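You operate a simulated robot arm through the tools that you are given. There is no shell and no other tool. Be economical: measure what you need, move in short steps, check, and stop when the job is done.

You run a simulated robot arm. Do the job below in one go: nothing can be reset, and whatever is moved stays where it is left.

TASK
Fetch the triangle stencil and set it on top of the test card one. Open the steel bench drawer two, fetch the scrubbing brush and set it in the inside of the steel bench drawer two and shut the two again. Push the stirrer guard shut. Fetch the steel block and set it on the metal plate on the top of the engine cart. Push the steel bench drawer one shut. Put the orange cup on the front of the stencil table, by the bead bin. Take the hand control on the top of the steel bench and put it away on the top of the sled table. Open the bench drawer two. Do these in any order. Set down upright: steel block, orange cup. The stirrer guard goes clockwise seen from above, to its stop.

Only the result counts: the job must be done as asked and must still hold three seconds after the hand-in. Knocking over, shifting, dropping, spilling or breaking anything else fails it.

THE ROBOT
A 6-joint arm with a two-finger gripper on a trunk, on a base that drives. Base frame: it is fixed to the floor where the robot stands at the start and does not move with it; the origin is under the middle of the robot, x ahead of it, y to its left, z up. Units: m, degrees, N and s.
With the tool pointing down near the work surface it reaches from about 0.18 to 0.7 m from the robot's upright axis, wherever it stands. Its first joint turns from -166.0 to 166.0 degrees. Places, roughly: bench drawer two [-5.1, 4.2, 0.8]; front of the stencil table, by the bead bin (40x17 [0.44, -0.72, 0.9]; hand control [-1, -1.5, 1]; inside of the steel bench drawer two [-1.1, -1.8, 0.7]; metal plate [-1.25, 0.5, 1]; orange cup (8x7x9 cm) [-1.1, -1.4, 0.9]; scrubbing brush (11x5x5 cm) [0.4, -0.8, 0.9]; steel bench drawer one [-1.3, -1.3, 0.7]; steel bench drawer two [-1.1, -1.8, 0.7]; steel block (8x5x8 cm) [-0.9, 0.6, 0.9]; stirrer guard [0.6, -1.7, 1.2]; test card one [-3, 1.25, 0.75]; top of the sled table (57x19 cm) [-2.68, 1.36, 0.8]; triangle stencil [0.5, -0.25, 0.5]. Payload 1.57 kg.
The TCP is the grasp point between the finger pads, 0.021 m short of the fingertips. In the tool frame z runs along the fingers and y along their closing line. Largest opening 0.07 m; the body of the gripper starts 0.05 m behind the TCP.
Orientation is that of the tool frame in the base frame, as a unit quaternion [w, x, y, z]. With the fingers straight down and closing along the base's y, the tool's x points along the base's -x, its y along +y and its z along -z.

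THE INTERFACE
- The arm moves only by the tool apply_moves. Its argument "rows" is a list that holds one entry, the list of rows, each a list of 7 numbers: the shift along the base's x, y, z in m, then the turn, a rotation vector about the base's x, y, z in degrees, then the gripper command, from -1 (shut) to 1 (fully open), values between in proportion. In form: [[[dx, dy, dz, wx, wy, wz, grip], ...]]. A call has 1 to 20 rows; each row shifts and turns the commanded pose from where the row before left it. A row lasts 0.2 s, in which the tool goes at most 0.05 m and 8.6 degrees; a call with a longer step from one row to the next is refused whole, and so is a gripper value outside its range. Where a pose cannot be reached the arm comes as near as it can. A force on the tool above 40 N (or 10 N above the force at the start of the call, whichever is more), or a blocked arm, ends the call early, and 0.2 s more pass. The fingers move at their own pace and stop on an object; they squeeze with about 26 N. The grip force told is the motor's: it shows also when the fingers shut on nothing. Time passes only in rows, and 0.2 s behind the last, so rows that do not move let the fingers close. The reply holds the time, the measured pose of the TCP, the force on the tool along the base axes, the opening and the grip force, in the units named above and with some noise, with the torque about the TCP (base axes, N m) and any sound that the robot's microphone picked up.
- Cameras (640 x 400 px; columns grow to the right, rows downward): "scene" is now at [-0.0097, 0.1759, 1.458]; the picture's right is [0.40, -0.92, -0.00], its down [-0.85, -0.38, -0.36] and it looks along [0.33, 0.15, -0.93] (base axes); focal length 214 px, centre (320, 200). "wrist" rides on the gripper at [0.079, 0.004, -0.081] in the tool frame; the picture's right is [-0.05, 1.00, 0.00], its down [-0.67, -0.04, -0.74] and it looks along [-0.74, -0.04, 0.67] (tool axes); focal length 256 px, centre (320, 200). There is no depth. A picture from a camera that has moved, and an enlarged one, comes with that camera's place and axes in the base frame and with its lens.
- camera(camera): a new picture of that camera. It takes no simulated time.
- drive_base(legs): drives the robot by 1 to 6 legs, each [ahead, left, turn to the left] in m, m and degrees, along the robot's own axes; the way and the turn of a leg run together, so that a leg with both is an arc; at most 1.5 m and 180 degrees a leg. The arm and the cameras ride along, it lands a little off, and it stops where it bumps. It gives what a move gives.
- aim_head(pan, tilt): turns the head with the scene camera to pan (to the left, within 155 degrees either way) and tilt (down, from -29 to 69), counted from straight ahead of the robot. It gives what a move gives.
- enlarge(camera, box): a new picture of the part [left, top, right, bottom] of that camera's present view, enlarged. It takes no simulated time.
- sign_off(): hands the job in; it is judged then, once.

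Work in short steps. Places have to be worked out from the pictures, the camera data and where the tool is seen: move nearer, look again, correct. Check each grasp and each placing, and mend what went wrong. You have 217 turns and 218 pictures in all, those below and enlarged ones among them. Open the gripper and draw the arm clear of the work before you hand the job in, unless the task says otherwise; then end with one line.

The tools are called after "Emit:" as a command line: name --argument value ..., lists and objects as JSON in quotes. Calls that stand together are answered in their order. apply_moves: Moves the arm, as the interface text tells. Its arguments: {"type":"object","properties":{"rows":{"type":"array"}},"required":["rows"]} The other tools are called the same way: drive_base (legs) drives the base; aim_head (pan, tilt) turns the head that bears the scene camera; camera (camera) takes a picture; enlarge (camera, box) takes an enlarged picture of a part of a camera's view; sign_off () hands the job in.

At the start:

```text
t: 0.0
tool_pos: [0.1265, -0.3818, 1.1993]
orientation: [0.0, 0.001, 1.0, 0.0]
wrist_force: [0.1, 0.4, -0.6]
ft_torque: [0.02, 0.0, 0.01]
gripper_width: 0.0702
grip_force: 0.0
robot x, y, heading: [0.0018, 0.002, -0.0]
head pan, tilt: [23.8, 68.8]
```

scene: 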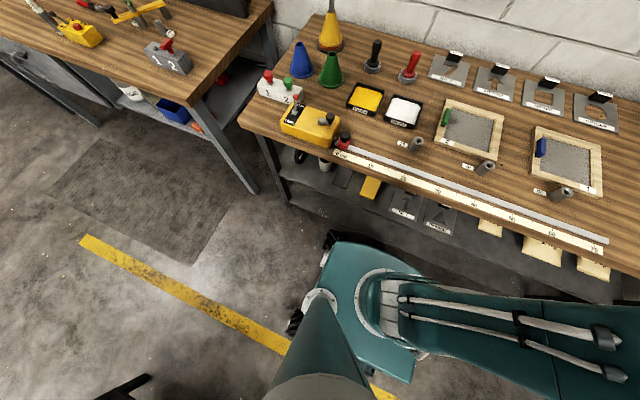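
wrist: 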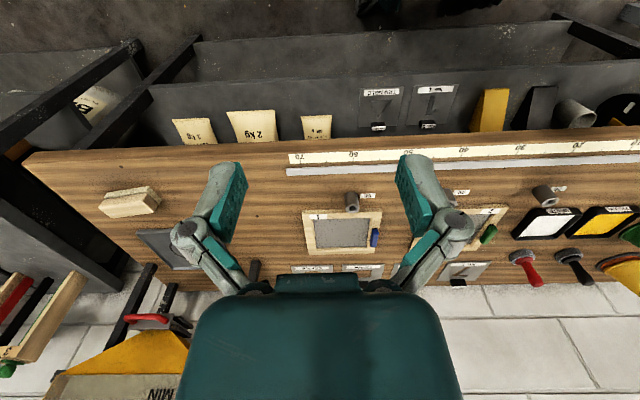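

The first pictures show the stencil table ahead. I look around with the head to get an overview.

Emit:
aim_head --pan -20 --tilt 40

Emit:
camera --camera "scene"

Emit:
aim_head --pan -110 --tilt 30

Emit:
camera --camera "scene"

Emit:
aim_head --pan 150 --tilt 25

Emit:
camera --camera "scene"

```text
t: 1.1
tool_pos: [0.1271, -0.3829, 1.1982]
orientation: [0.0, 0.0, 1.0, 0.0]
wrist_force: [-0.6, 0.4, -0.1]
ft_torque: [-0.03, 0.05, 0.02]
gripper_width: 0.0701
grip_force: 0.1
robot x, y, heading: [0.0007, 0.0012, -0.1]
head pan, tilt: [-20.0, 40.0]
```

```text
215 pictures are left
camera scene: at [0.019, 0.1242, 1.4941], right [-0.34, -0.94, 0.0], down [-0.6, 0.22, -0.77], along [0.72, -0.26, -0.64], focal length 214 px, centre (320, 200)
```

scene: 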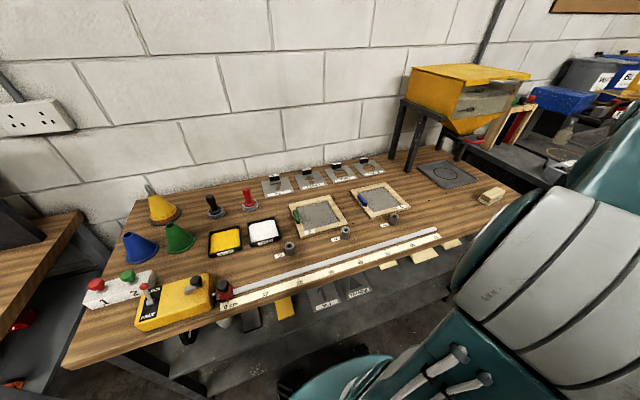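

```text
t: 2.8
tool_pos: [0.1282, -0.38, 1.1985]
orientation: [0.0, 0.0, 1.0, 0.0]
wrist_force: [0.7, 0.3, -0.3]
ft_torque: [0.01, 0.01, -0.01]
gripper_width: 0.0702
grip_force: 0.1
robot x, y, heading: [-0.0, 0.0022, 0.0]
head pan, tilt: [-110.0, 30.0]
```

```text
214 pictures are left
camera scene: at [-0.0918, 0.0682, 1.5095], right [-0.94, 0.34, 0.0], down [0.17, 0.47, -0.87], along [-0.3, -0.81, -0.5], focal length 214 px, centre (320, 200)
```

scene: 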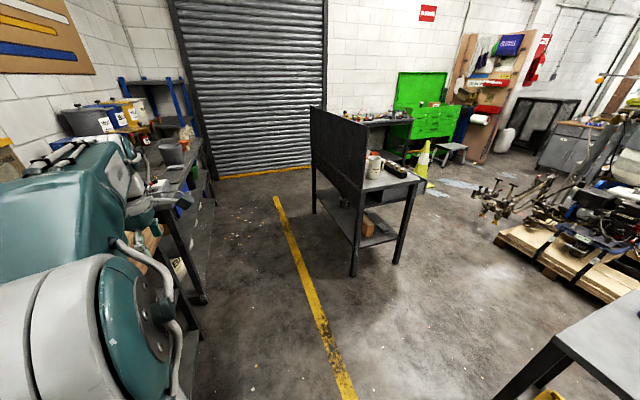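

```text
t: 6.4
tool_pos: [0.1276, -0.3801, 1.1987]
orientation: [0.0, -0.001, 1.0, 0.0]
wrist_force: [0.6, -0.4, 0.1]
ft_torque: [0.0, 0.0, 0.06]
gripper_width: 0.0698
grip_force: 0.0
robot x, y, heading: [0.0005, 0.0027, -0.2]
head pan, tilt: [150.0, 25.0]
```

```text
213 pictures are left
camera scene: at [-0.1407, 0.1993, 1.5175], right [0.5, 0.87, 0.0], down [0.37, -0.21, -0.91], along [-0.78, 0.45, -0.42], focal length 214 px, centre (320, 200)
```

scene: 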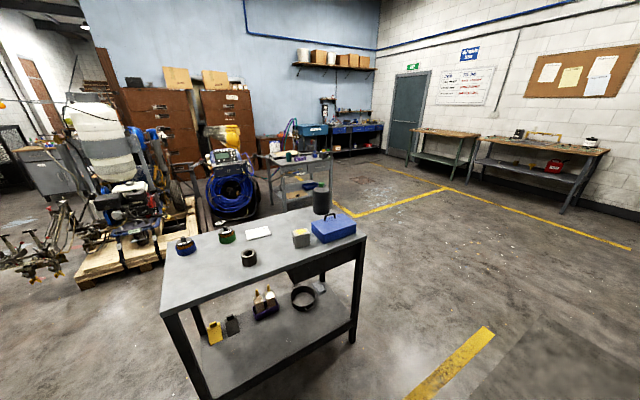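

Overview is clear: stencil table ahead, steel bench at the right-rear, engine cart behind. Next I look closer to the right front (brush, stirrer guard) and at the steel bench.

Emit:
enlarge --camera "scene" --box '[160, 110, 400, 260]'

Emit:
aim_head --pan -62 --tilt 25

Emit:
camera --camera "scene"

Emit:
aim_head --pan -125 --tilt 25

Emit:
enlarge --camera "scene" --box '[180, 80, 420, 230]'

```text
2.67 times, centred on (280, 185) of scene
camera zoom: at [-0.1407, 0.1993, 1.5175], right [0.5, 0.87, 0.0], down [0.37, -0.21, -0.91], along [-0.78, 0.45, -0.42], focal length 572 px, centre (427, 240)
```

zoom: 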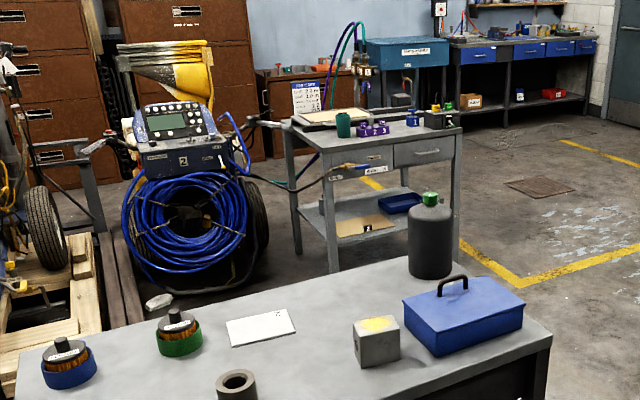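

```text
t: 9.5
tool_pos: [0.1274, -0.3816, 1.1986]
orientation: [0.0, 0.0, 1.0, 0.0]
wrist_force: [1.3, -0.1, 0.0]
ft_torque: [-0.01, -0.03, 0.03]
gripper_width: 0.0697
grip_force: 0.1
robot x, y, heading: [0.0006, 0.0003, -0.0]
head pan, tilt: [-62.0, 25.0]
```

```text
211 pictures are left
camera scene: at [-0.0176, 0.0719, 1.5174], right [-0.88, -0.47, 0.0], down [-0.2, 0.37, -0.91], along [0.43, -0.8, -0.42], focal length 214 px, centre (320, 200)
```

scene: 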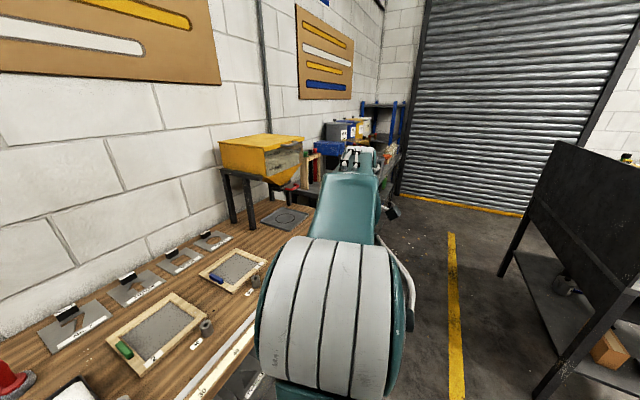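

```text
t: 10.8
tool_pos: [0.1267, -0.3807, 1.1983]
orientation: [0.0, 0.0, 1.0, 0.0]
wrist_force: [-0.5, 0.1, 0.9]
ft_torque: [-0.01, -0.01, 0.01]
gripper_width: 0.07
grip_force: 0.1
robot x, y, heading: [0.0016, 0.0026, 0.1]
head pan, tilt: [-125.0, 25.0]
```

```text
2.67 times, centred on (300, 155) of scene
camera zoom: at [-0.1137, 0.0777, 1.5175], right [-0.82, 0.57, 0.0], down [0.24, 0.35, -0.91], along [-0.52, -0.74, -0.42], focal length 572 px, centre (373, 320)
```

zoom: 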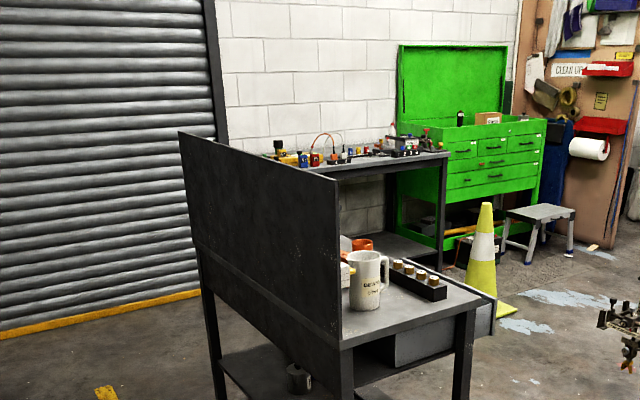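

The arm hangs at about x 0.13 so a sideways drive is clear of the table. I drive right to about y −1.1 to see the stirrer guard.

Emit:
drive_base --legs '[[-0.1, -1.1, 0]]'

Emit:
aim_head --pan -20 --tilt 25

Emit:
camera --camera "scene"

Emit:
camera --camera "wrist"

Emit:
aim_head --pan 45 --tilt 40

Emit:
camera --camera "scene"

```text
t: 16.4
tool_pos: [0.0082, -1.4662, 1.1979]
orientation: [0.0, 0.011, 1.0, 0.0]
wrist_force: [1.0, -0.5, -0.2]
ft_torque: [-0.03, 0.0, -0.03]
gripper_width: 0.07
grip_force: 0.0
robot x, y, heading: [-0.1113, -1.0864, -1.0]
head pan, tilt: [-125.0, 25.0]
```

```text
t: 18.2
tool_pos: [0.0077, -1.4673, 1.1985]
orientation: [0.0, 0.01, 1.0, -0.001]
wrist_force: [0.1, 0.1, -0.1]
ft_torque: [0.0, -0.03, 0.02]
gripper_width: 0.0698
grip_force: 0.0
robot x, y, heading: [-0.109, -1.0832, -1.6]
head pan, tilt: [-20.0, 25.0]
```

```text
209 pictures are left
camera scene: at [-0.0824, -0.9628, 1.5174], right [-0.36, -0.93, 0.0], down [-0.39, 0.15, -0.91], along [0.84, -0.33, -0.42], focal length 214 px, centre (320, 200)
```

scene: 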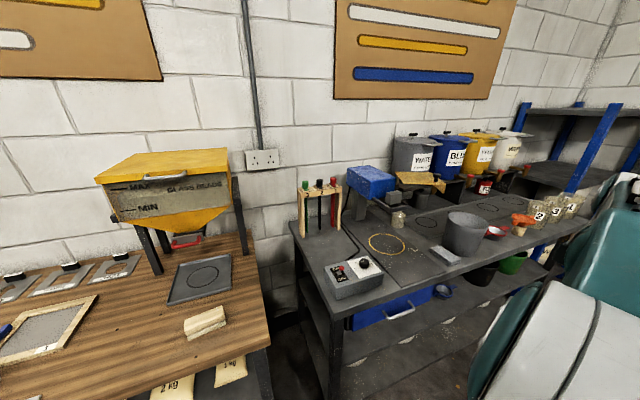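

```text
208 pictures are left
camera wrist: at [-0.0702, -1.4615, 1.2783], right [0.07, 1.0, 0.0], down [0.67, -0.05, 0.74], along [0.74, -0.05, -0.67], focal length 256 px, centre (320, 200)
```

wrist: 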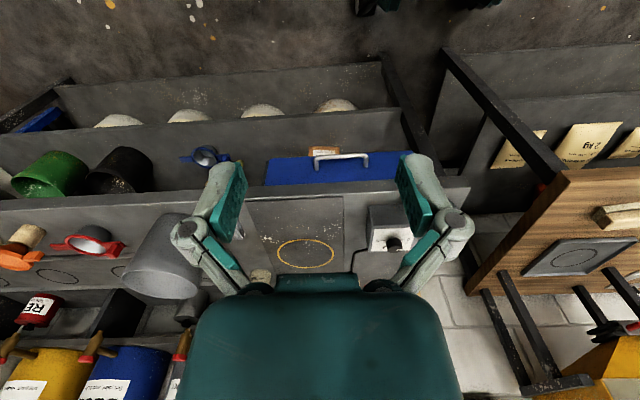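

```text
t: 19.6
tool_pos: [0.007, -1.4673, 1.1983]
orientation: [0.001, 0.01, 1.0, 0.0]
wrist_force: [-0.2, -0.7, 0.1]
ft_torque: [0.01, 0.02, 0.0]
gripper_width: 0.0699
grip_force: 0.1
robot x, y, heading: [-0.1116, -1.0837, -1.2]
head pan, tilt: [45.0, 40.0]
```

```text
207 pictures are left
camera scene: at [-0.1068, -0.8706, 1.4942], right [0.69, -0.72, 0.0], down [-0.46, -0.44, -0.77], along [0.55, 0.53, -0.64], focal length 214 px, centre (320, 200)
```

scene: 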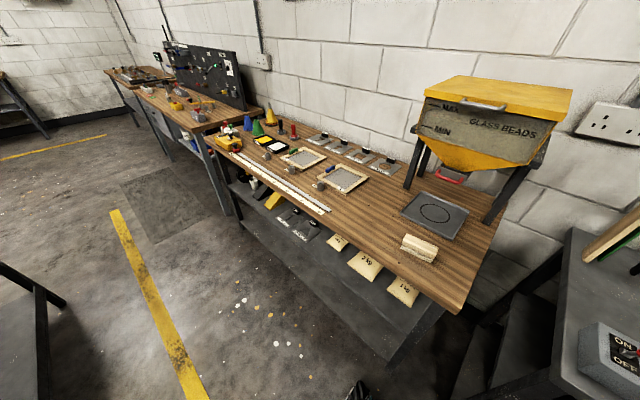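

The stirrer is the blue machine on the grey bench. I zoom in on it.

Emit:
aim_head --pan -30 --tilt 22

Emit:
enlarge --camera "scene" --box '[200, 140, 400, 265]'

```text
t: 21.0
tool_pos: [0.0076, -1.4683, 1.1978]
orientation: [0.0, 0.009, 1.0, 0.0]
wrist_force: [0.0, 0.6, 0.2]
ft_torque: [0.01, -0.01, 0.03]
gripper_width: 0.0701
grip_force: 0.0
robot x, y, heading: [-0.1091, -1.0832, -1.0]
head pan, tilt: [-30.0, 22.0]
```

```text
3.20 times, centred on (300, 202) of scene
camera zoom: at [-0.0889, -0.9775, 1.5223], right [-0.52, -0.86, 0.0], down [-0.32, 0.19, -0.93], along [0.79, -0.48, -0.38], focal length 686 px, centre (384, 192)
```

zoom: 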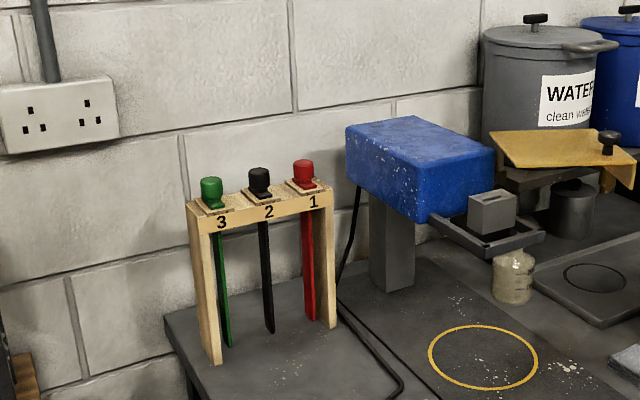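

The guard is the yellow plate with a black knob, about (0.57, −1.78, 1.2). I drive nearer and look from in front.

Emit:
drive_base --legs '[[0.0, -0.45, 1]]'

Emit:
aim_head --pan 0 --tilt 25

Emit:
camera --camera "scene"

Emit:
enlarge --camera "scene" --box '[260, 120, 460, 245]'

```text
t: 23.8
tool_pos: [0.0041, -1.9152, 1.1981]
orientation: [-0.001, 0.006, 1.0, -0.001]
wrist_force: [0.6, 0.8, 0.7]
ft_torque: [-0.01, 0.01, 0.0]
gripper_width: 0.0699
grip_force: 0.0
robot x, y, heading: [-0.1188, -1.5346, -0.7]
head pan, tilt: [-30.0, 22.0]
```

```text
t: 24.7
tool_pos: [0.004, -1.9196, 1.1973]
orientation: [0.0, 0.006, 1.0, 0.001]
wrist_force: [0.3, -0.4, -0.1]
ft_torque: [0.04, 0.01, -0.02]
gripper_width: 0.07
grip_force: 0.0
robot x, y, heading: [-0.1182, -1.5346, -0.8]
head pan, tilt: [0.0, 25.0]
```

```text
205 pictures are left
camera scene: at [-0.0852, -1.3846, 1.5176], right [-0.01, -1.0, 0.0], down [-0.42, 0.01, -0.91], along [0.91, -0.01, -0.42], focal length 214 px, centre (320, 200)
```

scene: 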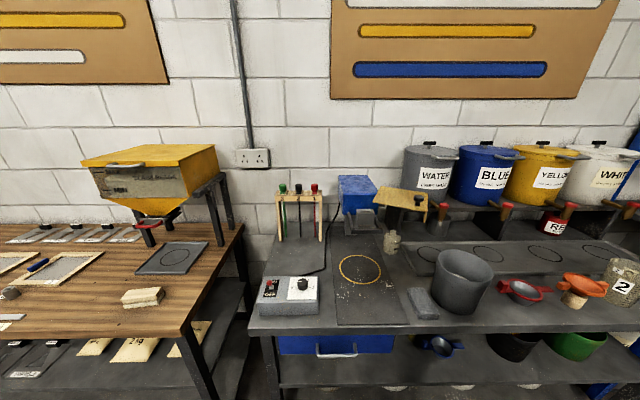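

```text
3.20 times, centred on (360, 182) of scene
camera zoom: at [-0.0852, -1.3846, 1.5176], right [-0.01, -1.0, 0.0], down [-0.42, 0.01, -0.91], along [0.91, -0.01, -0.42], focal length 686 px, centre (192, 256)
```

zoom: 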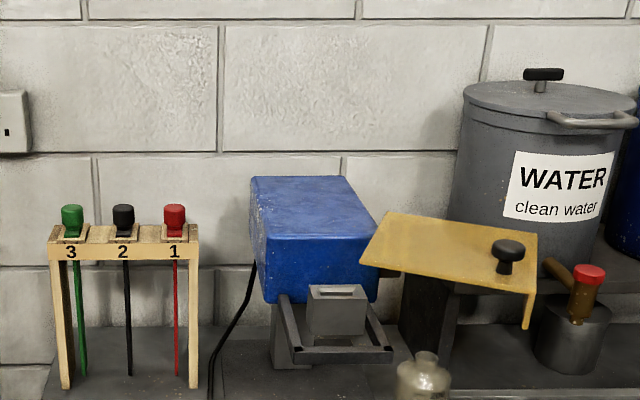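

Triangulation puts the knob near (0.50, −1.69, 1.25). I raise the arm and swing it to the front for a wrist camera look at the guard's hinge.

Emit:
apply_moves --rows '[[[0, 0, 0.05, 0, 0, 0, 1], [0, 0, 0.05, 0, 0, 0, 1], [0, 0, 0.05, 0, 0, 0, 1], [0, 0, 0.03, 0, 0, 0, 1], [0.03, 0.036, 0, 0, 0, 0, 1], [0.03, 0.036, 0, 0, 0, 0, 1], [0.03, 0.036, 0, 0, 0, 0, 1], [0.03, 0.036, 0, 0, 0, 0, 1], [0.03, 0.036, 0, 0, 0, 0, 1], [0.03, 0.036, 0, 0, 0, 0, 1], [0.03, 0.036, 0, 0, 0, 0, 1]]]'

Emit:
camera --camera "wrist"

Emit:
camera --camera "scene"

```text
t: 27.1
tool_pos: [0.214, -1.6603, 1.3588]
orientation: [-0.001, 0.006, 1.0, 0.0]
wrist_force: [-0.7, -0.4, -0.1]
ft_torque: [0.0, -0.02, 0.0]
gripper_width: 0.0695
grip_force: 0.0
out of reach, approached as far as the arm can: row 4
robot x, y, heading: [-0.1169, -1.5346, -0.7]
head pan, tilt: [0.0, 25.0]
```

```text
203 pictures are left
camera wrist: at [0.136, -1.6542, 1.4402], right [0.07, 1.0, 0.0], down [0.67, -0.04, 0.74], along [0.74, -0.05, -0.67], focal length 256 px, centre (320, 200)
```

wrist: 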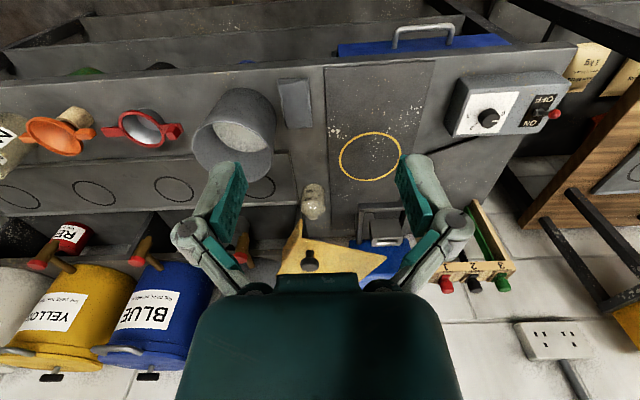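

```text
202 pictures are left
camera scene: at [-0.0844, -1.3803, 1.5173], right [-0.01, -1.0, 0.0], down [-0.42, 0.0, -0.91], along [0.91, -0.01, -0.42], focal length 214 px, centre (320, 200)
```

scene: 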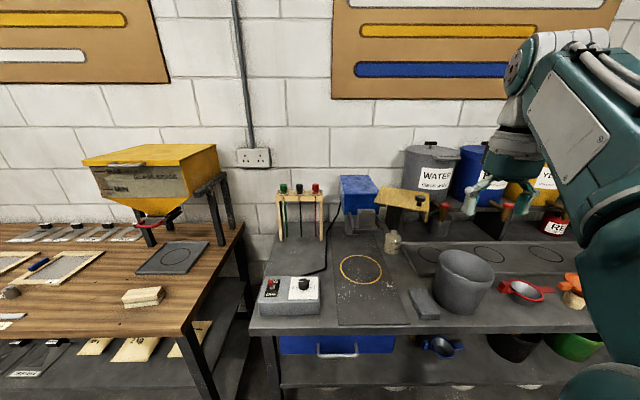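

Emit:
enlarge --camera "wrist" --box '[240, 160, 460, 300]'

Emit:
aim_head --pan -17 --tilt 22

Emit:
enlarge --camera "scene" --box '[240, 150, 380, 238]'

```text
2.86 times, centred on (350, 230) of wrist
camera zoom: at [0.136, -1.6542, 1.4402], right [0.07, 1.0, 0.0], down [0.67, -0.04, 0.74], along [0.74, -0.05, -0.67], focal length 731 px, centre (234, 114)
```

zoom: 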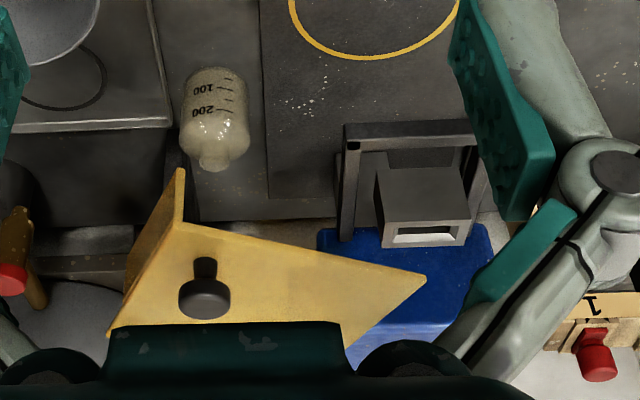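

```text
t: 27.9
tool_pos: [0.2136, -1.6607, 1.3598]
orientation: [-0.001, 0.007, 1.0, 0.001]
wrist_force: [0.1, 0.1, 0.1]
ft_torque: [-0.02, 0.01, 0.02]
gripper_width: 0.0697
grip_force: 0.0
robot x, y, heading: [-0.1192, -1.536, -0.7]
head pan, tilt: [-17.0, 22.0]
```

```text
4.55 times, centred on (310, 194) of scene
camera zoom: at [-0.0882, -1.4081, 1.5222], right [-0.3, -0.95, 0.0], down [-0.36, 0.11, -0.93], along [0.88, -0.28, -0.38], focal length 975 px, centre (366, 227)
```

zoom: 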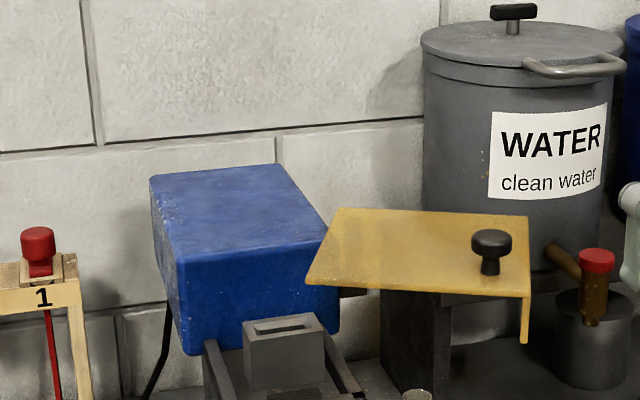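

FL corner of the plate triangulates to (0.544,−1.562,1.212), knob ≈(0.49,−1.69, top 1.25). I drive 0.12 m nearer and then look again before gripping the knob.

Emit:
drive_base --legs '[[0.12, 0, 0.7]]'

Emit:
camera --camera "wrist"

```text
t: 29.2
tool_pos: [0.3377, -1.6581, 1.3594]
orientation: [0.0, 0.0, 1.0, 0.002]
wrist_force: [0.6, 0.0, 0.2]
ft_torque: [0.04, 0.02, -0.02]
gripper_width: 0.07
grip_force: 0.0
robot x, y, heading: [0.0041, -1.5313, 0.3]
head pan, tilt: [-17.0, 22.0]
```

```text
199 pictures are left
camera wrist: at [0.259, -1.6529, 1.4401], right [0.05, 1.0, 0.0], down [0.67, -0.04, 0.74], along [0.74, -0.04, -0.67], focal length 256 px, centre (320, 200)
```

wrist: 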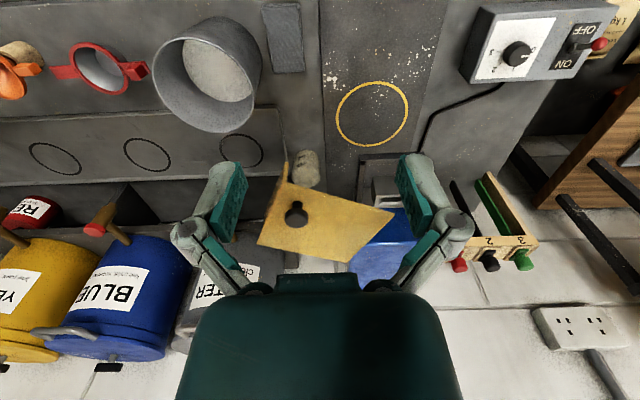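

Knob confirmed at (0.496, −1.692), top about 1.25. I go above it and lower the open fingers around it.

Emit:
apply_moves --rows '[[[0.04, -0.009, 0, 0, 0, 0, 1], [0.04, -0.009, 0, 0, 0, 0, 1], [0.04, -0.008, 0, 0, 0, 0, 1], [0.038, -0.008, 0, 0, 0, 0, 1], [0, 0, -0.03, 0, 0, 0, 1], [0, 0, -0.03, 0, 0, 0, 1], [0, 0, -0.025, 0, 0, 0, 1]]]'

Emit:
camera --camera "wrist"

Emit:
enlarge --camera "scene" --box '[240, 150, 380, 238]'

```text
t: 30.8
tool_pos: [0.4799, -1.6892, 1.2401]
orientation: [-0.001, 0.0, 1.0, 0.001]
wrist_force: [-0.9, -0.5, 0.6]
ft_torque: [-0.02, 0.02, 0.01]
gripper_width: 0.0698
grip_force: 0.1
out of reach, approached as far as the arm can: row 2, 3, 4
robot x, y, heading: [0.0012, -1.5348, 0.1]
head pan, tilt: [-17.0, 22.0]
```

```text
198 pictures are left
camera wrist: at [0.402, -1.6839, 1.3211], right [0.05, 1.0, 0.0], down [0.67, -0.04, 0.74], along [0.74, -0.04, -0.67], focal length 256 px, centre (320, 200)
```

wrist: 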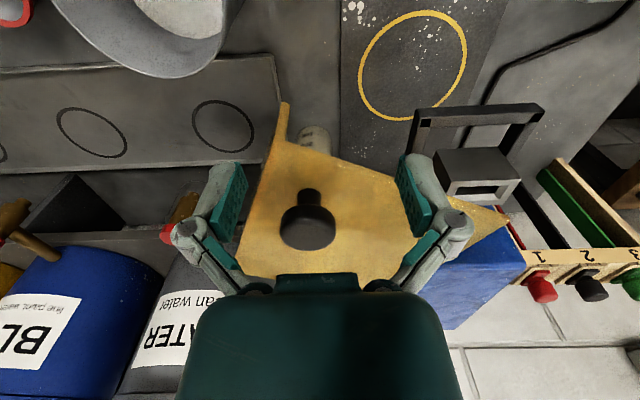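

```text
4.55 times, centred on (310, 194) of scene
camera zoom: at [0.0328, -1.4085, 1.5222], right [-0.29, -0.96, 0.0], down [-0.36, 0.11, -0.93], along [0.89, -0.27, -0.38], focal length 975 px, centre (366, 227)
```

zoom: 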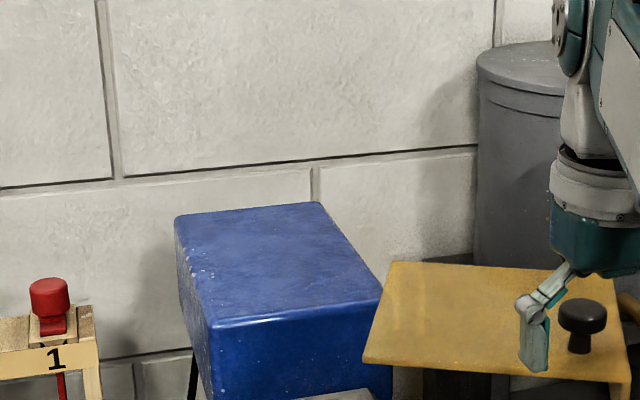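

The TCP is about 1.7 cm short of the knob in x and 6 mm off in y. I correct, then push gently towards +y with the fingers part-closed around it.

Emit:
apply_moves --rows '[[[0.01, -0.003, 0, 0, 0, 0, 1], [0.007, -0.002, 0, 0, 0, 0, 1], [0, 0, 0, 0, 0, 0, 0.0], [0, 0, 0, 0, 0, 0, 0.0], [-0.002, 0.01, 0, 0, 0, 0, 0.0], [-0.002, 0.01, 0, 0, 0, 0, 0.0], [-0.002, 0.01, 0, 0, 0, 0, 0.0]]]'

Emit:
camera --camera "wrist"

```text
t: 32.4
tool_pos: [0.4909, -1.6622, 1.2417]
orientation: [-0.001, 0.0, 1.0, 0.0]
wrist_force: [0.4, 0.5, -0.6]
ft_torque: [-0.01, 0.01, -0.02]
gripper_width: 0.0349
grip_force: 0.1
robot x, y, heading: [-0.0005, -1.5294, -0.1]
head pan, tilt: [-17.0, 22.0]
```

```text
196 pictures are left
camera wrist: at [0.4134, -1.6569, 1.3218], right [0.05, 1.0, 0.0], down [0.67, -0.04, 0.74], along [0.74, -0.04, -0.67], focal length 256 px, centre (320, 200)
```

wrist: 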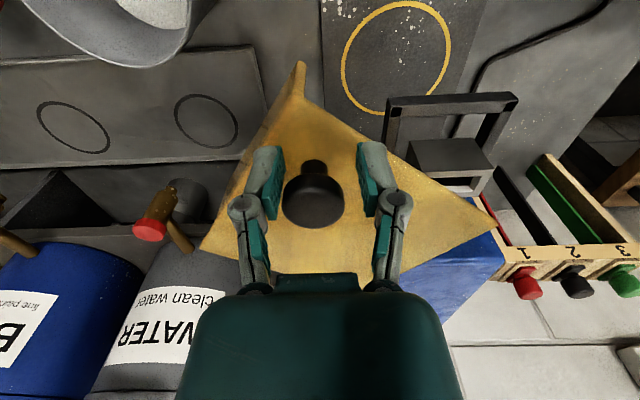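

The guard turns freely with the push; knob now near (0.496, −1.664). I go on in the same way with small steps.

Emit:
apply_moves --rows '[[[0.002, 0.01, 0, 0, 0, 0, 0.0], [0.003, 0.01, 0, 0, 0, -2, 0.0], [0.003, 0.01, 0, 0, 0, -2, 0.0], [0.003, 0.01, 0, 0, 0, -2, 0.0]]]'

Emit:
camera --camera "wrist"

Emit:
enlarge --camera "scene" --box '[240, 150, 400, 250]'

```text
t: 33.4
tool_pos: [0.5026, -1.621, 1.2395]
orientation: [0.0, 0.052, 0.999, 0.001]
wrist_force: [0.1, 0.4, 0.5]
ft_torque: [0.0, 0.02, 0.02]
gripper_width: 0.0352
grip_force: 0.3
robot x, y, heading: [0.0023, -1.5356, 0.2]
head pan, tilt: [-17.0, 22.0]
```

```text
195 pictures are left
camera wrist: at [0.4255, -1.6083, 1.3207], right [0.16, 0.99, 0.0], down [0.66, -0.11, 0.74], along [0.73, -0.12, -0.67], focal length 256 px, centre (320, 200)
```

wrist: 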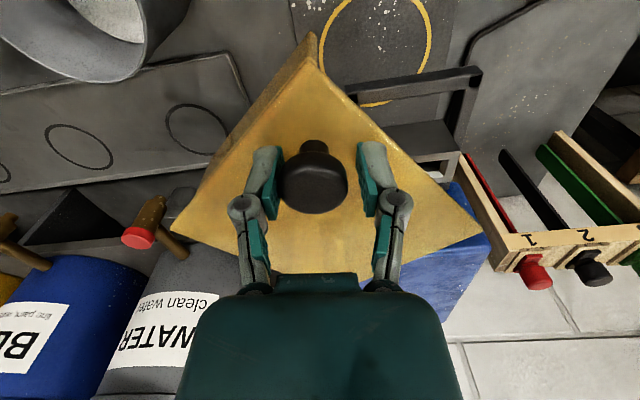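

```text
4.00 times, centred on (320, 200) of scene
camera zoom: at [0.0329, -1.4082, 1.5221], right [-0.29, -0.96, 0.0], down [-0.36, 0.11, -0.93], along [0.89, -0.27, -0.38], focal length 858 px, centre (320, 200)
```

zoom: 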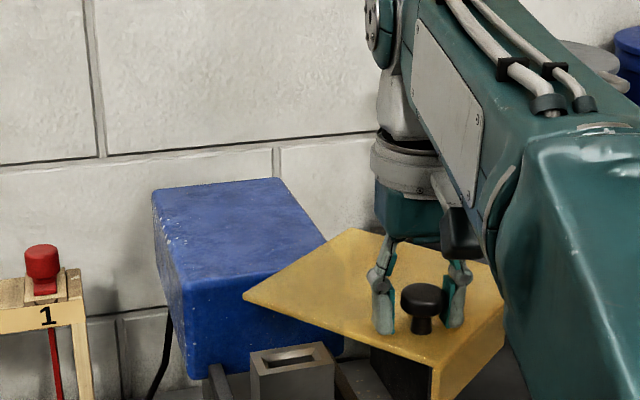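

Fitted motion gives the hinge near (0.69, −1.67), radius ~0.195. I follow that arc another 20° with turning tool.

Emit:
apply_moves --rows '[[[0.0025, 0.008, 0, 0, 0, -3, 0.0], [0.0025, 0.0085, 0, 0, 0, -3, 0.0], [0.003, 0.008, 0, 0, 0, -3, 0.0], [0.003, 0.008, 0, 0, 0, -3, 0.0], [0.004, 0.0075, 0, 0, 0, -3, 0.0], [0.004, 0.0075, 0, 0, 0, -3, 0.0], [0.0045, 0.007, 0, 0, 0, -3, 0.0], [0.0045, 0.007, 0, 0, 0, -2, 0.0]]]'

Emit:
camera --camera "wrist"

Emit:
enlarge --camera "scene" --box '[240, 150, 400, 250]'

```text
t: 35.2
tool_pos: [0.5308, -1.5588, 1.2414]
orientation: [-0.001, 0.251, 0.968, 0.0]
wrist_force: [1.0, 0.1, -0.1]
ft_torque: [0.03, -0.04, 0.02]
gripper_width: 0.0348
grip_force: 0.1
robot x, y, heading: [0.003, -1.5331, -0.1]
head pan, tilt: [-17.0, 22.0]
```

```text
193 pictures are left
camera wrist: at [0.4647, -1.5168, 1.3216], right [0.53, 0.85, 0.0], down [0.57, -0.35, 0.74], along [0.63, -0.39, -0.67], focal length 256 px, centre (320, 200)
```

wrist: 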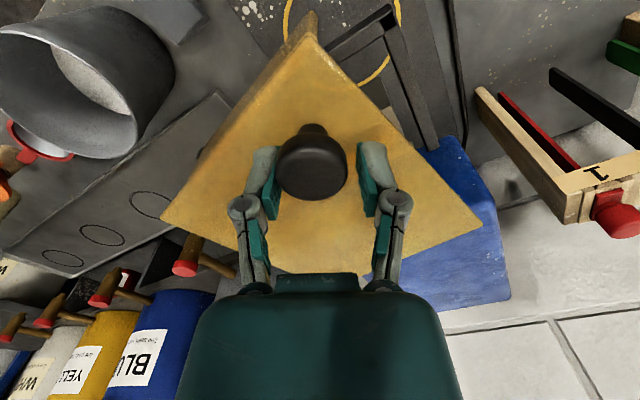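

```text
4.00 times, centred on (320, 200) of scene
camera zoom: at [0.033, -1.4079, 1.5221], right [-0.29, -0.96, 0.0], down [-0.36, 0.11, -0.93], along [0.89, -0.27, -0.38], focal length 858 px, centre (320, 200)
```

zoom: 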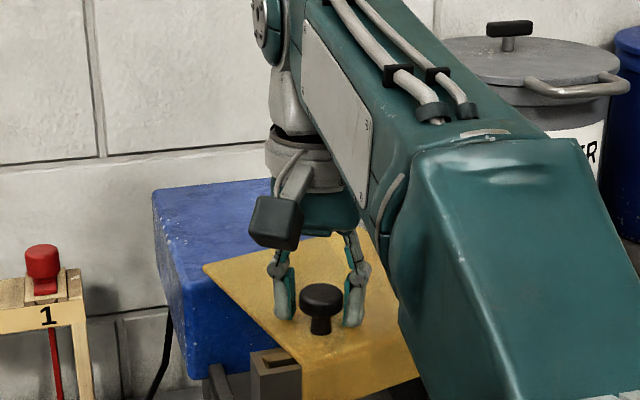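

Following well with no force. I continue another 20° along the arc.

Emit:
apply_moves --rows '[[[0.005, 0.007, 0, 0, 0, -3, 0.0], [0.005, 0.0065, 0, 0, 0, -3, 0.0], [0.0055, 0.0065, 0, 0, 0, -3, 0.0], [0.006, 0.0065, 0, 0, 0, -3, 0.0], [0.006, 0.006, 0, 0, 0, -3, 0.0], [0.0065, 0.006, 0, 0, 0, -3, 0.0], [0.0065, 0.0055, 0, 0, 0, -3, 0.0], [0.0065, 0.0055, 0, 0, 0, -2, 0.0]]]'

Emit:
camera --camera "wrist"

Emit:
enlarge --camera "scene" --box '[240, 150, 400, 250]'

```text
t: 36.8
tool_pos: [0.5685, -1.5286, 1.2405]
orientation: [0.0, 0.426, 0.905, -0.005]
wrist_force: [-8.0, -31.1, 1.1]
ft_torque: [0.01, 0.51, 0.7]
gripper_width: 0.0522
grip_force: 13.0
robot x, y, heading: [0.0089, -1.5403, -0.2]
head pan, tilt: [-17.0, 22.0]
stopped in row 8: the force on the tool passed its limit at 44 N (the readings are from after the stop); the commanded pose is now the measured one
```

```text
191 pictures are left
camera wrist: at [0.5231, -1.4641, 1.3209], right [0.8, 0.59, -0.01], down [0.4, -0.53, 0.75], along [0.44, -0.6, -0.66], focal length 256 px, centre (320, 200)
```

wrist: 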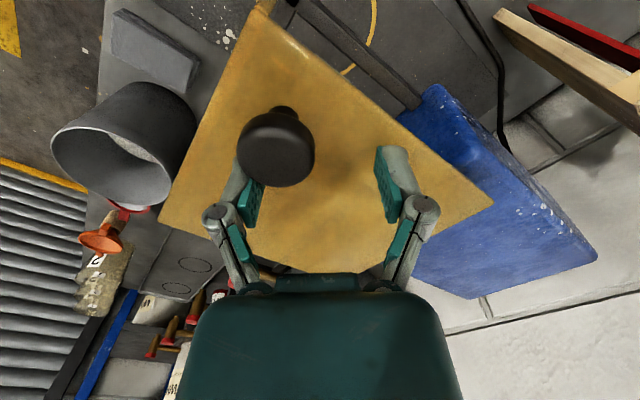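

```text
4.00 times, centred on (320, 200) of scene
camera zoom: at [0.0318, -1.4172, 1.5228], right [-0.29, -0.96, 0.0], down [-0.36, 0.11, -0.93], along [0.89, -0.27, -0.38], focal length 858 px, centre (320, 200)
```

zoom: 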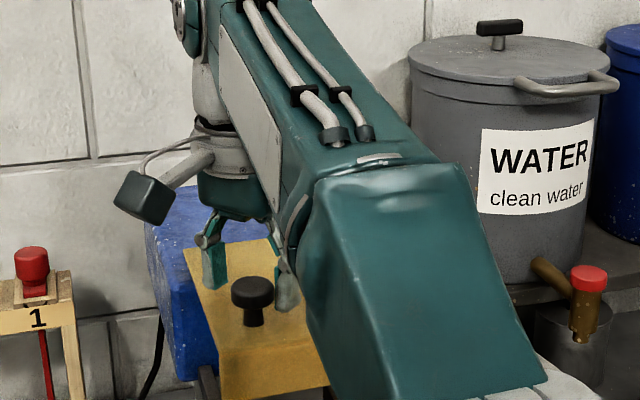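

The push met the stop (44 N, robot nudged). I open the fingers, rise clear and check the guard.

Emit:
apply_moves --rows '[[[0, 0, 0, 0, 0, 0, 1], [0, 0, 0, 0, 0, 0, 1], [0, 0, 0.03, 0, 0, 0, 1], [0, 0, 0.03, 0, 0, 0, 1], [-0.03, 0, 0.03, 0, 0, 6, 1], [-0.04, 0, 0, 0, 0, 8, 1], [-0.04, 0, 0, 0, 0, 8, 1], [-0.04, 0, 0, 0, 0, 8, 1], [-0.04, 0, 0, 0, 0, 8, 1], [-0.04, 0, 0, 0, 0, 8, 1]]]'

Emit:
camera --camera "wrist"

Emit:
enlarge --camera "scene" --box '[240, 150, 400, 250]'

```text
t: 39.0
tool_pos: [0.3243, -1.5237, 1.3115]
orientation: [0.0, 0.034, 0.999, -0.003]
wrist_force: [0.2, -0.3, -0.4]
ft_torque: [0.0, 0.04, 0.0]
gripper_width: 0.0703
grip_force: 0.1
out of reach, approached as far as the arm can: row 4, 5
robot x, y, heading: [-0.0002, -1.5345, -0.1]
head pan, tilt: [-17.0, 22.0]
```

```text
189 pictures are left
camera wrist: at [0.2465, -1.5122, 1.3916], right [0.12, 0.99, -0.01], down [0.66, -0.08, 0.75], along [0.74, -0.09, -0.67], focal length 256 px, centre (320, 200)
```

wrist: 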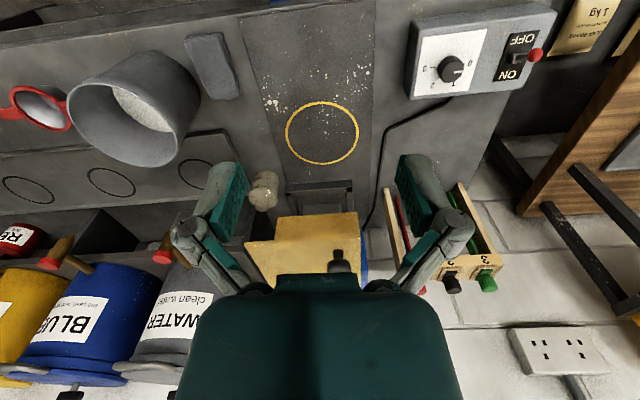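

```text
4.00 times, centred on (320, 200) of scene
camera zoom: at [0.0315, -1.4094, 1.5221], right [-0.29, -0.96, 0.0], down [-0.36, 0.11, -0.93], along [0.89, -0.27, -0.38], focal length 858 px, centre (320, 200)
```

zoom: 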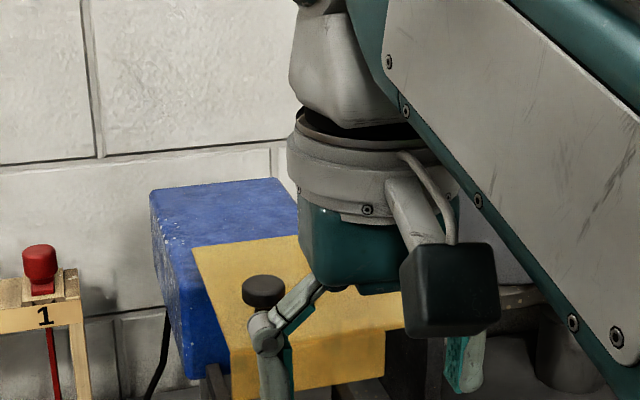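

The guard stands square over the stirrer head, at its stop. Now I tuck the arm slightly and drive round the steel bench by the lane at y ≈ −0.5.

Emit:
apply_moves --rows '[[[-0.04, 0, 0, 0, 0, 0, 1], [-0.04, 0, 0, 0, 0, 0, 1], [-0.03, 0, 0, 0, 0, 3, 1]]]'

Emit:
drive_base --legs '[[-0.1, 1.035, 0], [-1.0, 0, 0], [-0.65, 0, 0]]'

Emit:
aim_head --pan -60 --tilt 35

Emit:
camera --camera "scene"

Emit:
aim_head --pan -120 --tilt 35

Emit:
camera --camera "scene"

```text
t: 39.8
tool_pos: [0.2114, -1.5204, 1.3109]
orientation: [0.0, 0.011, 1.0, -0.003]
wrist_force: [0.3, -0.4, -0.8]
ft_torque: [0.03, 0.02, 0.02]
gripper_width: 0.07
grip_force: 0.0
robot x, y, heading: [0.0058, -1.5384, -0.1]
head pan, tilt: [-17.0, 22.0]
```

```text
t: 53.2
tool_pos: [-1.5406, -0.456, 1.3112]
orientation: [0.0, 0.01, 1.0, -0.003]
wrist_force: [0.0, 0.6, -0.9]
ft_torque: [0.01, 0.01, -0.02]
gripper_width: 0.0703
grip_force: 0.1
robot x, y, heading: [-1.746, -0.4661, -0.1]
head pan, tilt: [-17.0, 22.0]
```

```text
t: 54.3
tool_pos: [-1.5405, -0.4548, 1.3115]
orientation: [0.001, 0.011, 1.0, -0.003]
wrist_force: [0.2, 0.2, 0.8]
ft_torque: [0.01, 0.02, 0.0]
gripper_width: 0.0702
grip_force: 0.0
robot x, y, heading: [-1.7448, -0.47, 0.2]
head pan, tilt: [-60.0, 35.0]
```

```text
187 pictures are left
camera scene: at [-1.7665, -0.3928, 1.5016], right [-0.87, -0.5, 0.0], down [-0.29, 0.5, -0.82], along [0.41, -0.71, -0.57], focal length 214 px, centre (320, 200)
```

scene: 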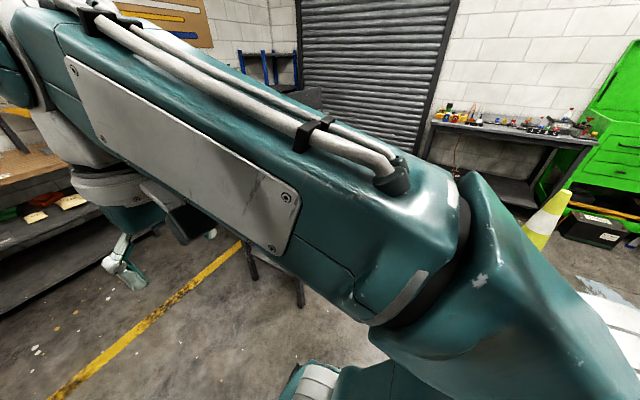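

```text
t: 55.6
tool_pos: [-1.5406, -0.4557, 1.3107]
orientation: [0.001, 0.01, 1.0, -0.002]
wrist_force: [-0.6, -0.6, 0.4]
ft_torque: [-0.02, -0.04, -0.03]
gripper_width: 0.0701
grip_force: 0.2
robot x, y, heading: [-1.7542, -0.4728, -0.4]
head pan, tilt: [-120.0, 35.0]
```

```text
186 pictures are left
camera scene: at [-1.8546, -0.3925, 1.5016], right [-0.86, 0.5, 0.0], down [0.29, 0.5, -0.82], along [-0.41, -0.71, -0.57], focal length 214 px, centre (320, 200)
```

scene: 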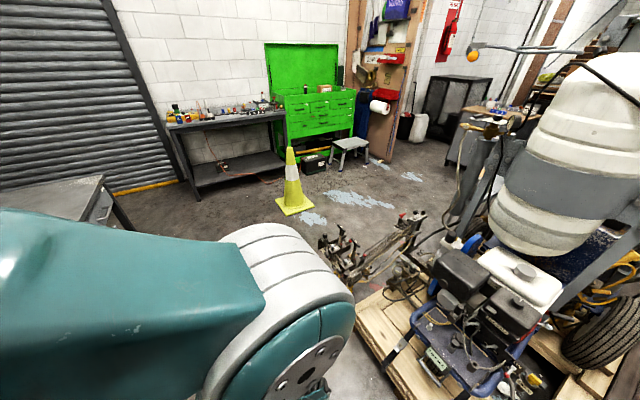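

The lane west of the bench is free between x≈−2.4 and the bench. I move to about (−1.95, −1.5) and look at the bench front.

Emit:
drive_base --legs '[[-0.2, 0, 0], [0, -1.0, 0]]'

Emit:
aim_head --pan 0 --tilt 38

Emit:
camera --camera "scene"

Emit:
camera --camera "wrist"

```text
t: 62.0
tool_pos: [-1.7395, -1.4515, 1.3104]
orientation: [0.001, 0.009, 1.0, -0.004]
wrist_force: [0.1, 0.2, 0.1]
ft_torque: [0.01, -0.03, 0.02]
gripper_width: 0.07
grip_force: 0.1
robot x, y, heading: [-1.9514, -1.4674, 0.1]
head pan, tilt: [-120.0, 35.0]
```

```text
t: 64.0
tool_pos: [-1.7404, -1.4515, 1.3105]
orientation: [0.0, 0.009, 1.0, -0.003]
wrist_force: [0.5, -0.5, -1.0]
ft_torque: [0.0, 0.0, 0.01]
gripper_width: 0.0699
grip_force: 0.0
robot x, y, heading: [-1.9496, -1.469, 0.2]
head pan, tilt: [0.0, 38.0]
```

```text
185 pictures are left
camera scene: at [-1.9243, -1.314, 1.497], right [0.0, -1.0, 0.0], down [-0.62, 0.0, -0.79], along [0.79, 0.0, -0.62], focal length 214 px, centre (320, 200)
```

scene: 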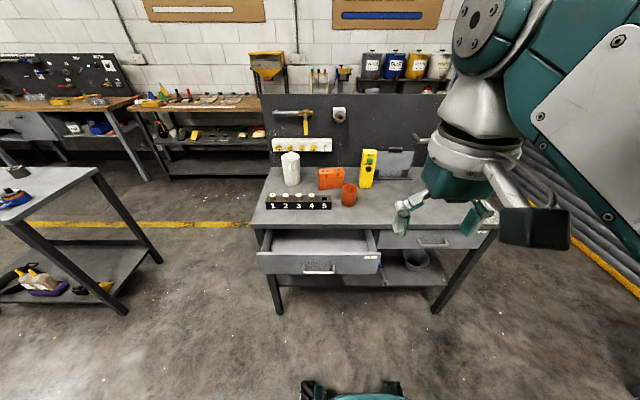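

```text
184 pictures are left
camera wrist: at [-1.8183, -1.4453, 1.3909], right [0.07, 1.0, -0.01], down [0.66, -0.04, 0.75], along [0.74, -0.06, -0.67], focal length 256 px, centre (320, 200)
```

wrist: 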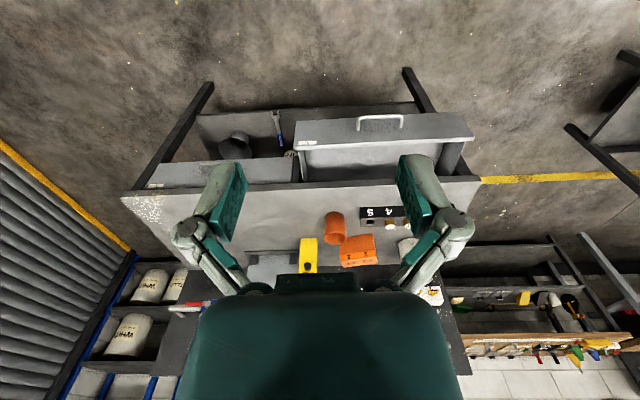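

Drawer one (left) stands open with its handle at about (−1.428, −1.314, 0.755); drawer two is shut on the right. I lower the closed gripper in front of drawer one's handle.

Emit:
apply_moves --rows '[[[0.0146, 0.0106, -0.0431, 0, 0, 0, -1], [0.0146, 0.0106, -0.0431, 0, 0, 0, -1], [0.0146, 0.0106, -0.0431, 0, 0, 0, -1], [0.0146, 0.0106, -0.0431, 0, 0, 0, -1], [0.0146, 0.0106, -0.0431, 0, 0, 0, -1], [0.0146, 0.0106, -0.0431, 0, 0, 0, -1], [0.0146, 0.0106, -0.0431, 0, 0, 0, -1], [0.0146, 0.0106, -0.0431, 0, 0, 0, -1], [0.0146, 0.0106, -0.0431, 0, 0, 0, -1], [0.0146, 0.0106, -0.0431, 0, 0, 0, -1], [0.0146, 0.0106, -0.0431, 0, 0, 0, -1], [0.0146, 0.0106, -0.0431, 0, 0, 0, -1], [0.0146, 0.0106, -0.0431, 0, 0, 0, -1]]]'

Emit:
camera --camera "wrist"

Emit:
camera --camera "scene"

```text
t: 66.8
tool_pos: [-1.5494, -1.3145, 0.7492]
orientation: [0.001, 0.008, 1.0, -0.004]
wrist_force: [0.4, -0.4, 0.4]
ft_torque: [-0.03, -0.03, 0.07]
gripper_width: 0.0
grip_force: 26.8
robot x, y, heading: [-1.9515, -1.4707, 0.0]
head pan, tilt: [0.0, 38.0]
```

```text
183 pictures are left
camera wrist: at [-1.6277, -1.3089, 0.8303], right [0.07, 1.0, -0.01], down [0.66, -0.04, 0.75], along [0.74, -0.06, -0.67], focal length 256 px, centre (320, 200)
```

wrist: 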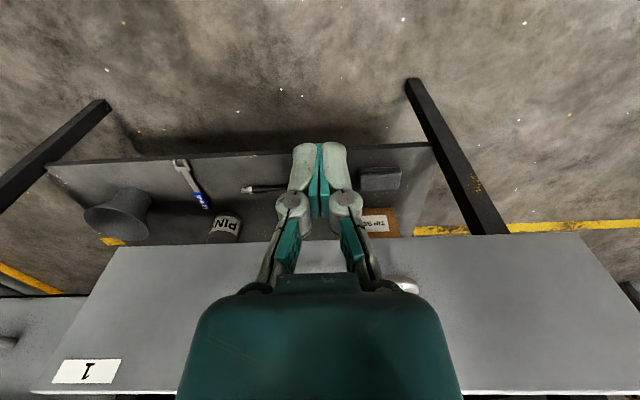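

```text
182 pictures are left
camera scene: at [-1.9225, -1.3121, 1.4967], right [0.0, -1.0, 0.0], down [-0.62, 0.0, -0.79], along [0.79, 0.0, -0.62], focal length 214 px, centre (320, 200)
```

scene: 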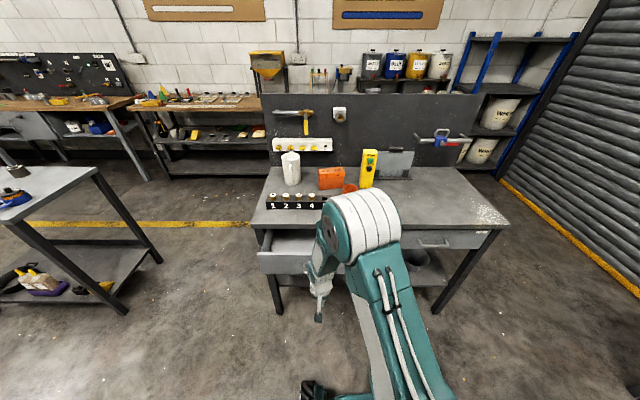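

Positioned in front of the handle. I push +x until the stop.

Emit:
apply_moves --rows '[[[0.03, 0, 0, 0, 0, 0, -1], [0.03, 0, 0, 0, 0, 0, -1], [0.03, 0, 0, 0, 0, 0, -1], [0.02, 0, 0, 0, 0, 0, -1], [0.02, 0, 0, 0, 0, 0, -1], [0.02, 0, 0, 0, 0, 0, -1], [0.02, 0, 0, 0, 0, 0, -1], [0.02, 0, 0, 0, 0, 0, -1], [0.02, 0, 0, 0, 0, 0, -1], [0.015, 0, 0, 0, 0, 0, -1], [0.015, 0, 0, 0, 0, 0, -1], [0.015, 0, 0, 0, 0, 0, -1], [0.015, 0, 0, 0, 0, 0, -1]]]'

Emit:
camera --camera "scene"

```text
t: 69.2
tool_pos: [-1.3178, -1.314, 0.7491]
orientation: [-0.004, 0.007, 1.0, -0.004]
wrist_force: [-5.8, -2.8, 3.0]
ft_torque: [0.26, -0.77, 0.02]
gripper_width: 0.0
grip_force: 25.7
robot x, y, heading: [-1.9429, -1.47, -0.1]
head pan, tilt: [0.0, 38.0]
stopped in row 11: the force on the tool passed its limit at 56 N (the readings are from after the stop); the commanded pose is now the measured one
```

```text
181 pictures are left
camera scene: at [-1.9223, -1.3134, 1.4969], right [0.0, -1.0, 0.0], down [-0.62, 0.0, -0.79], along [0.79, 0.0, -0.62], focal length 214 px, centre (320, 200)
```

scene: 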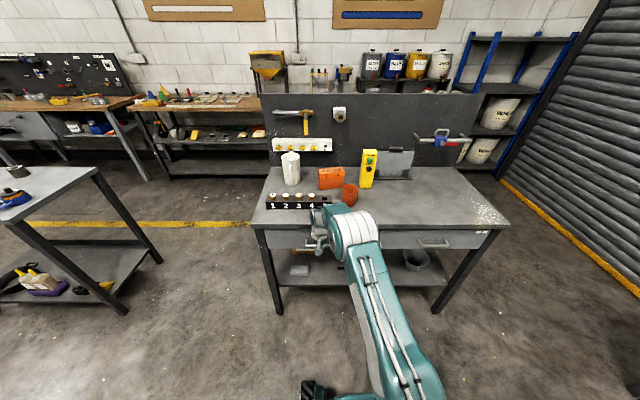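

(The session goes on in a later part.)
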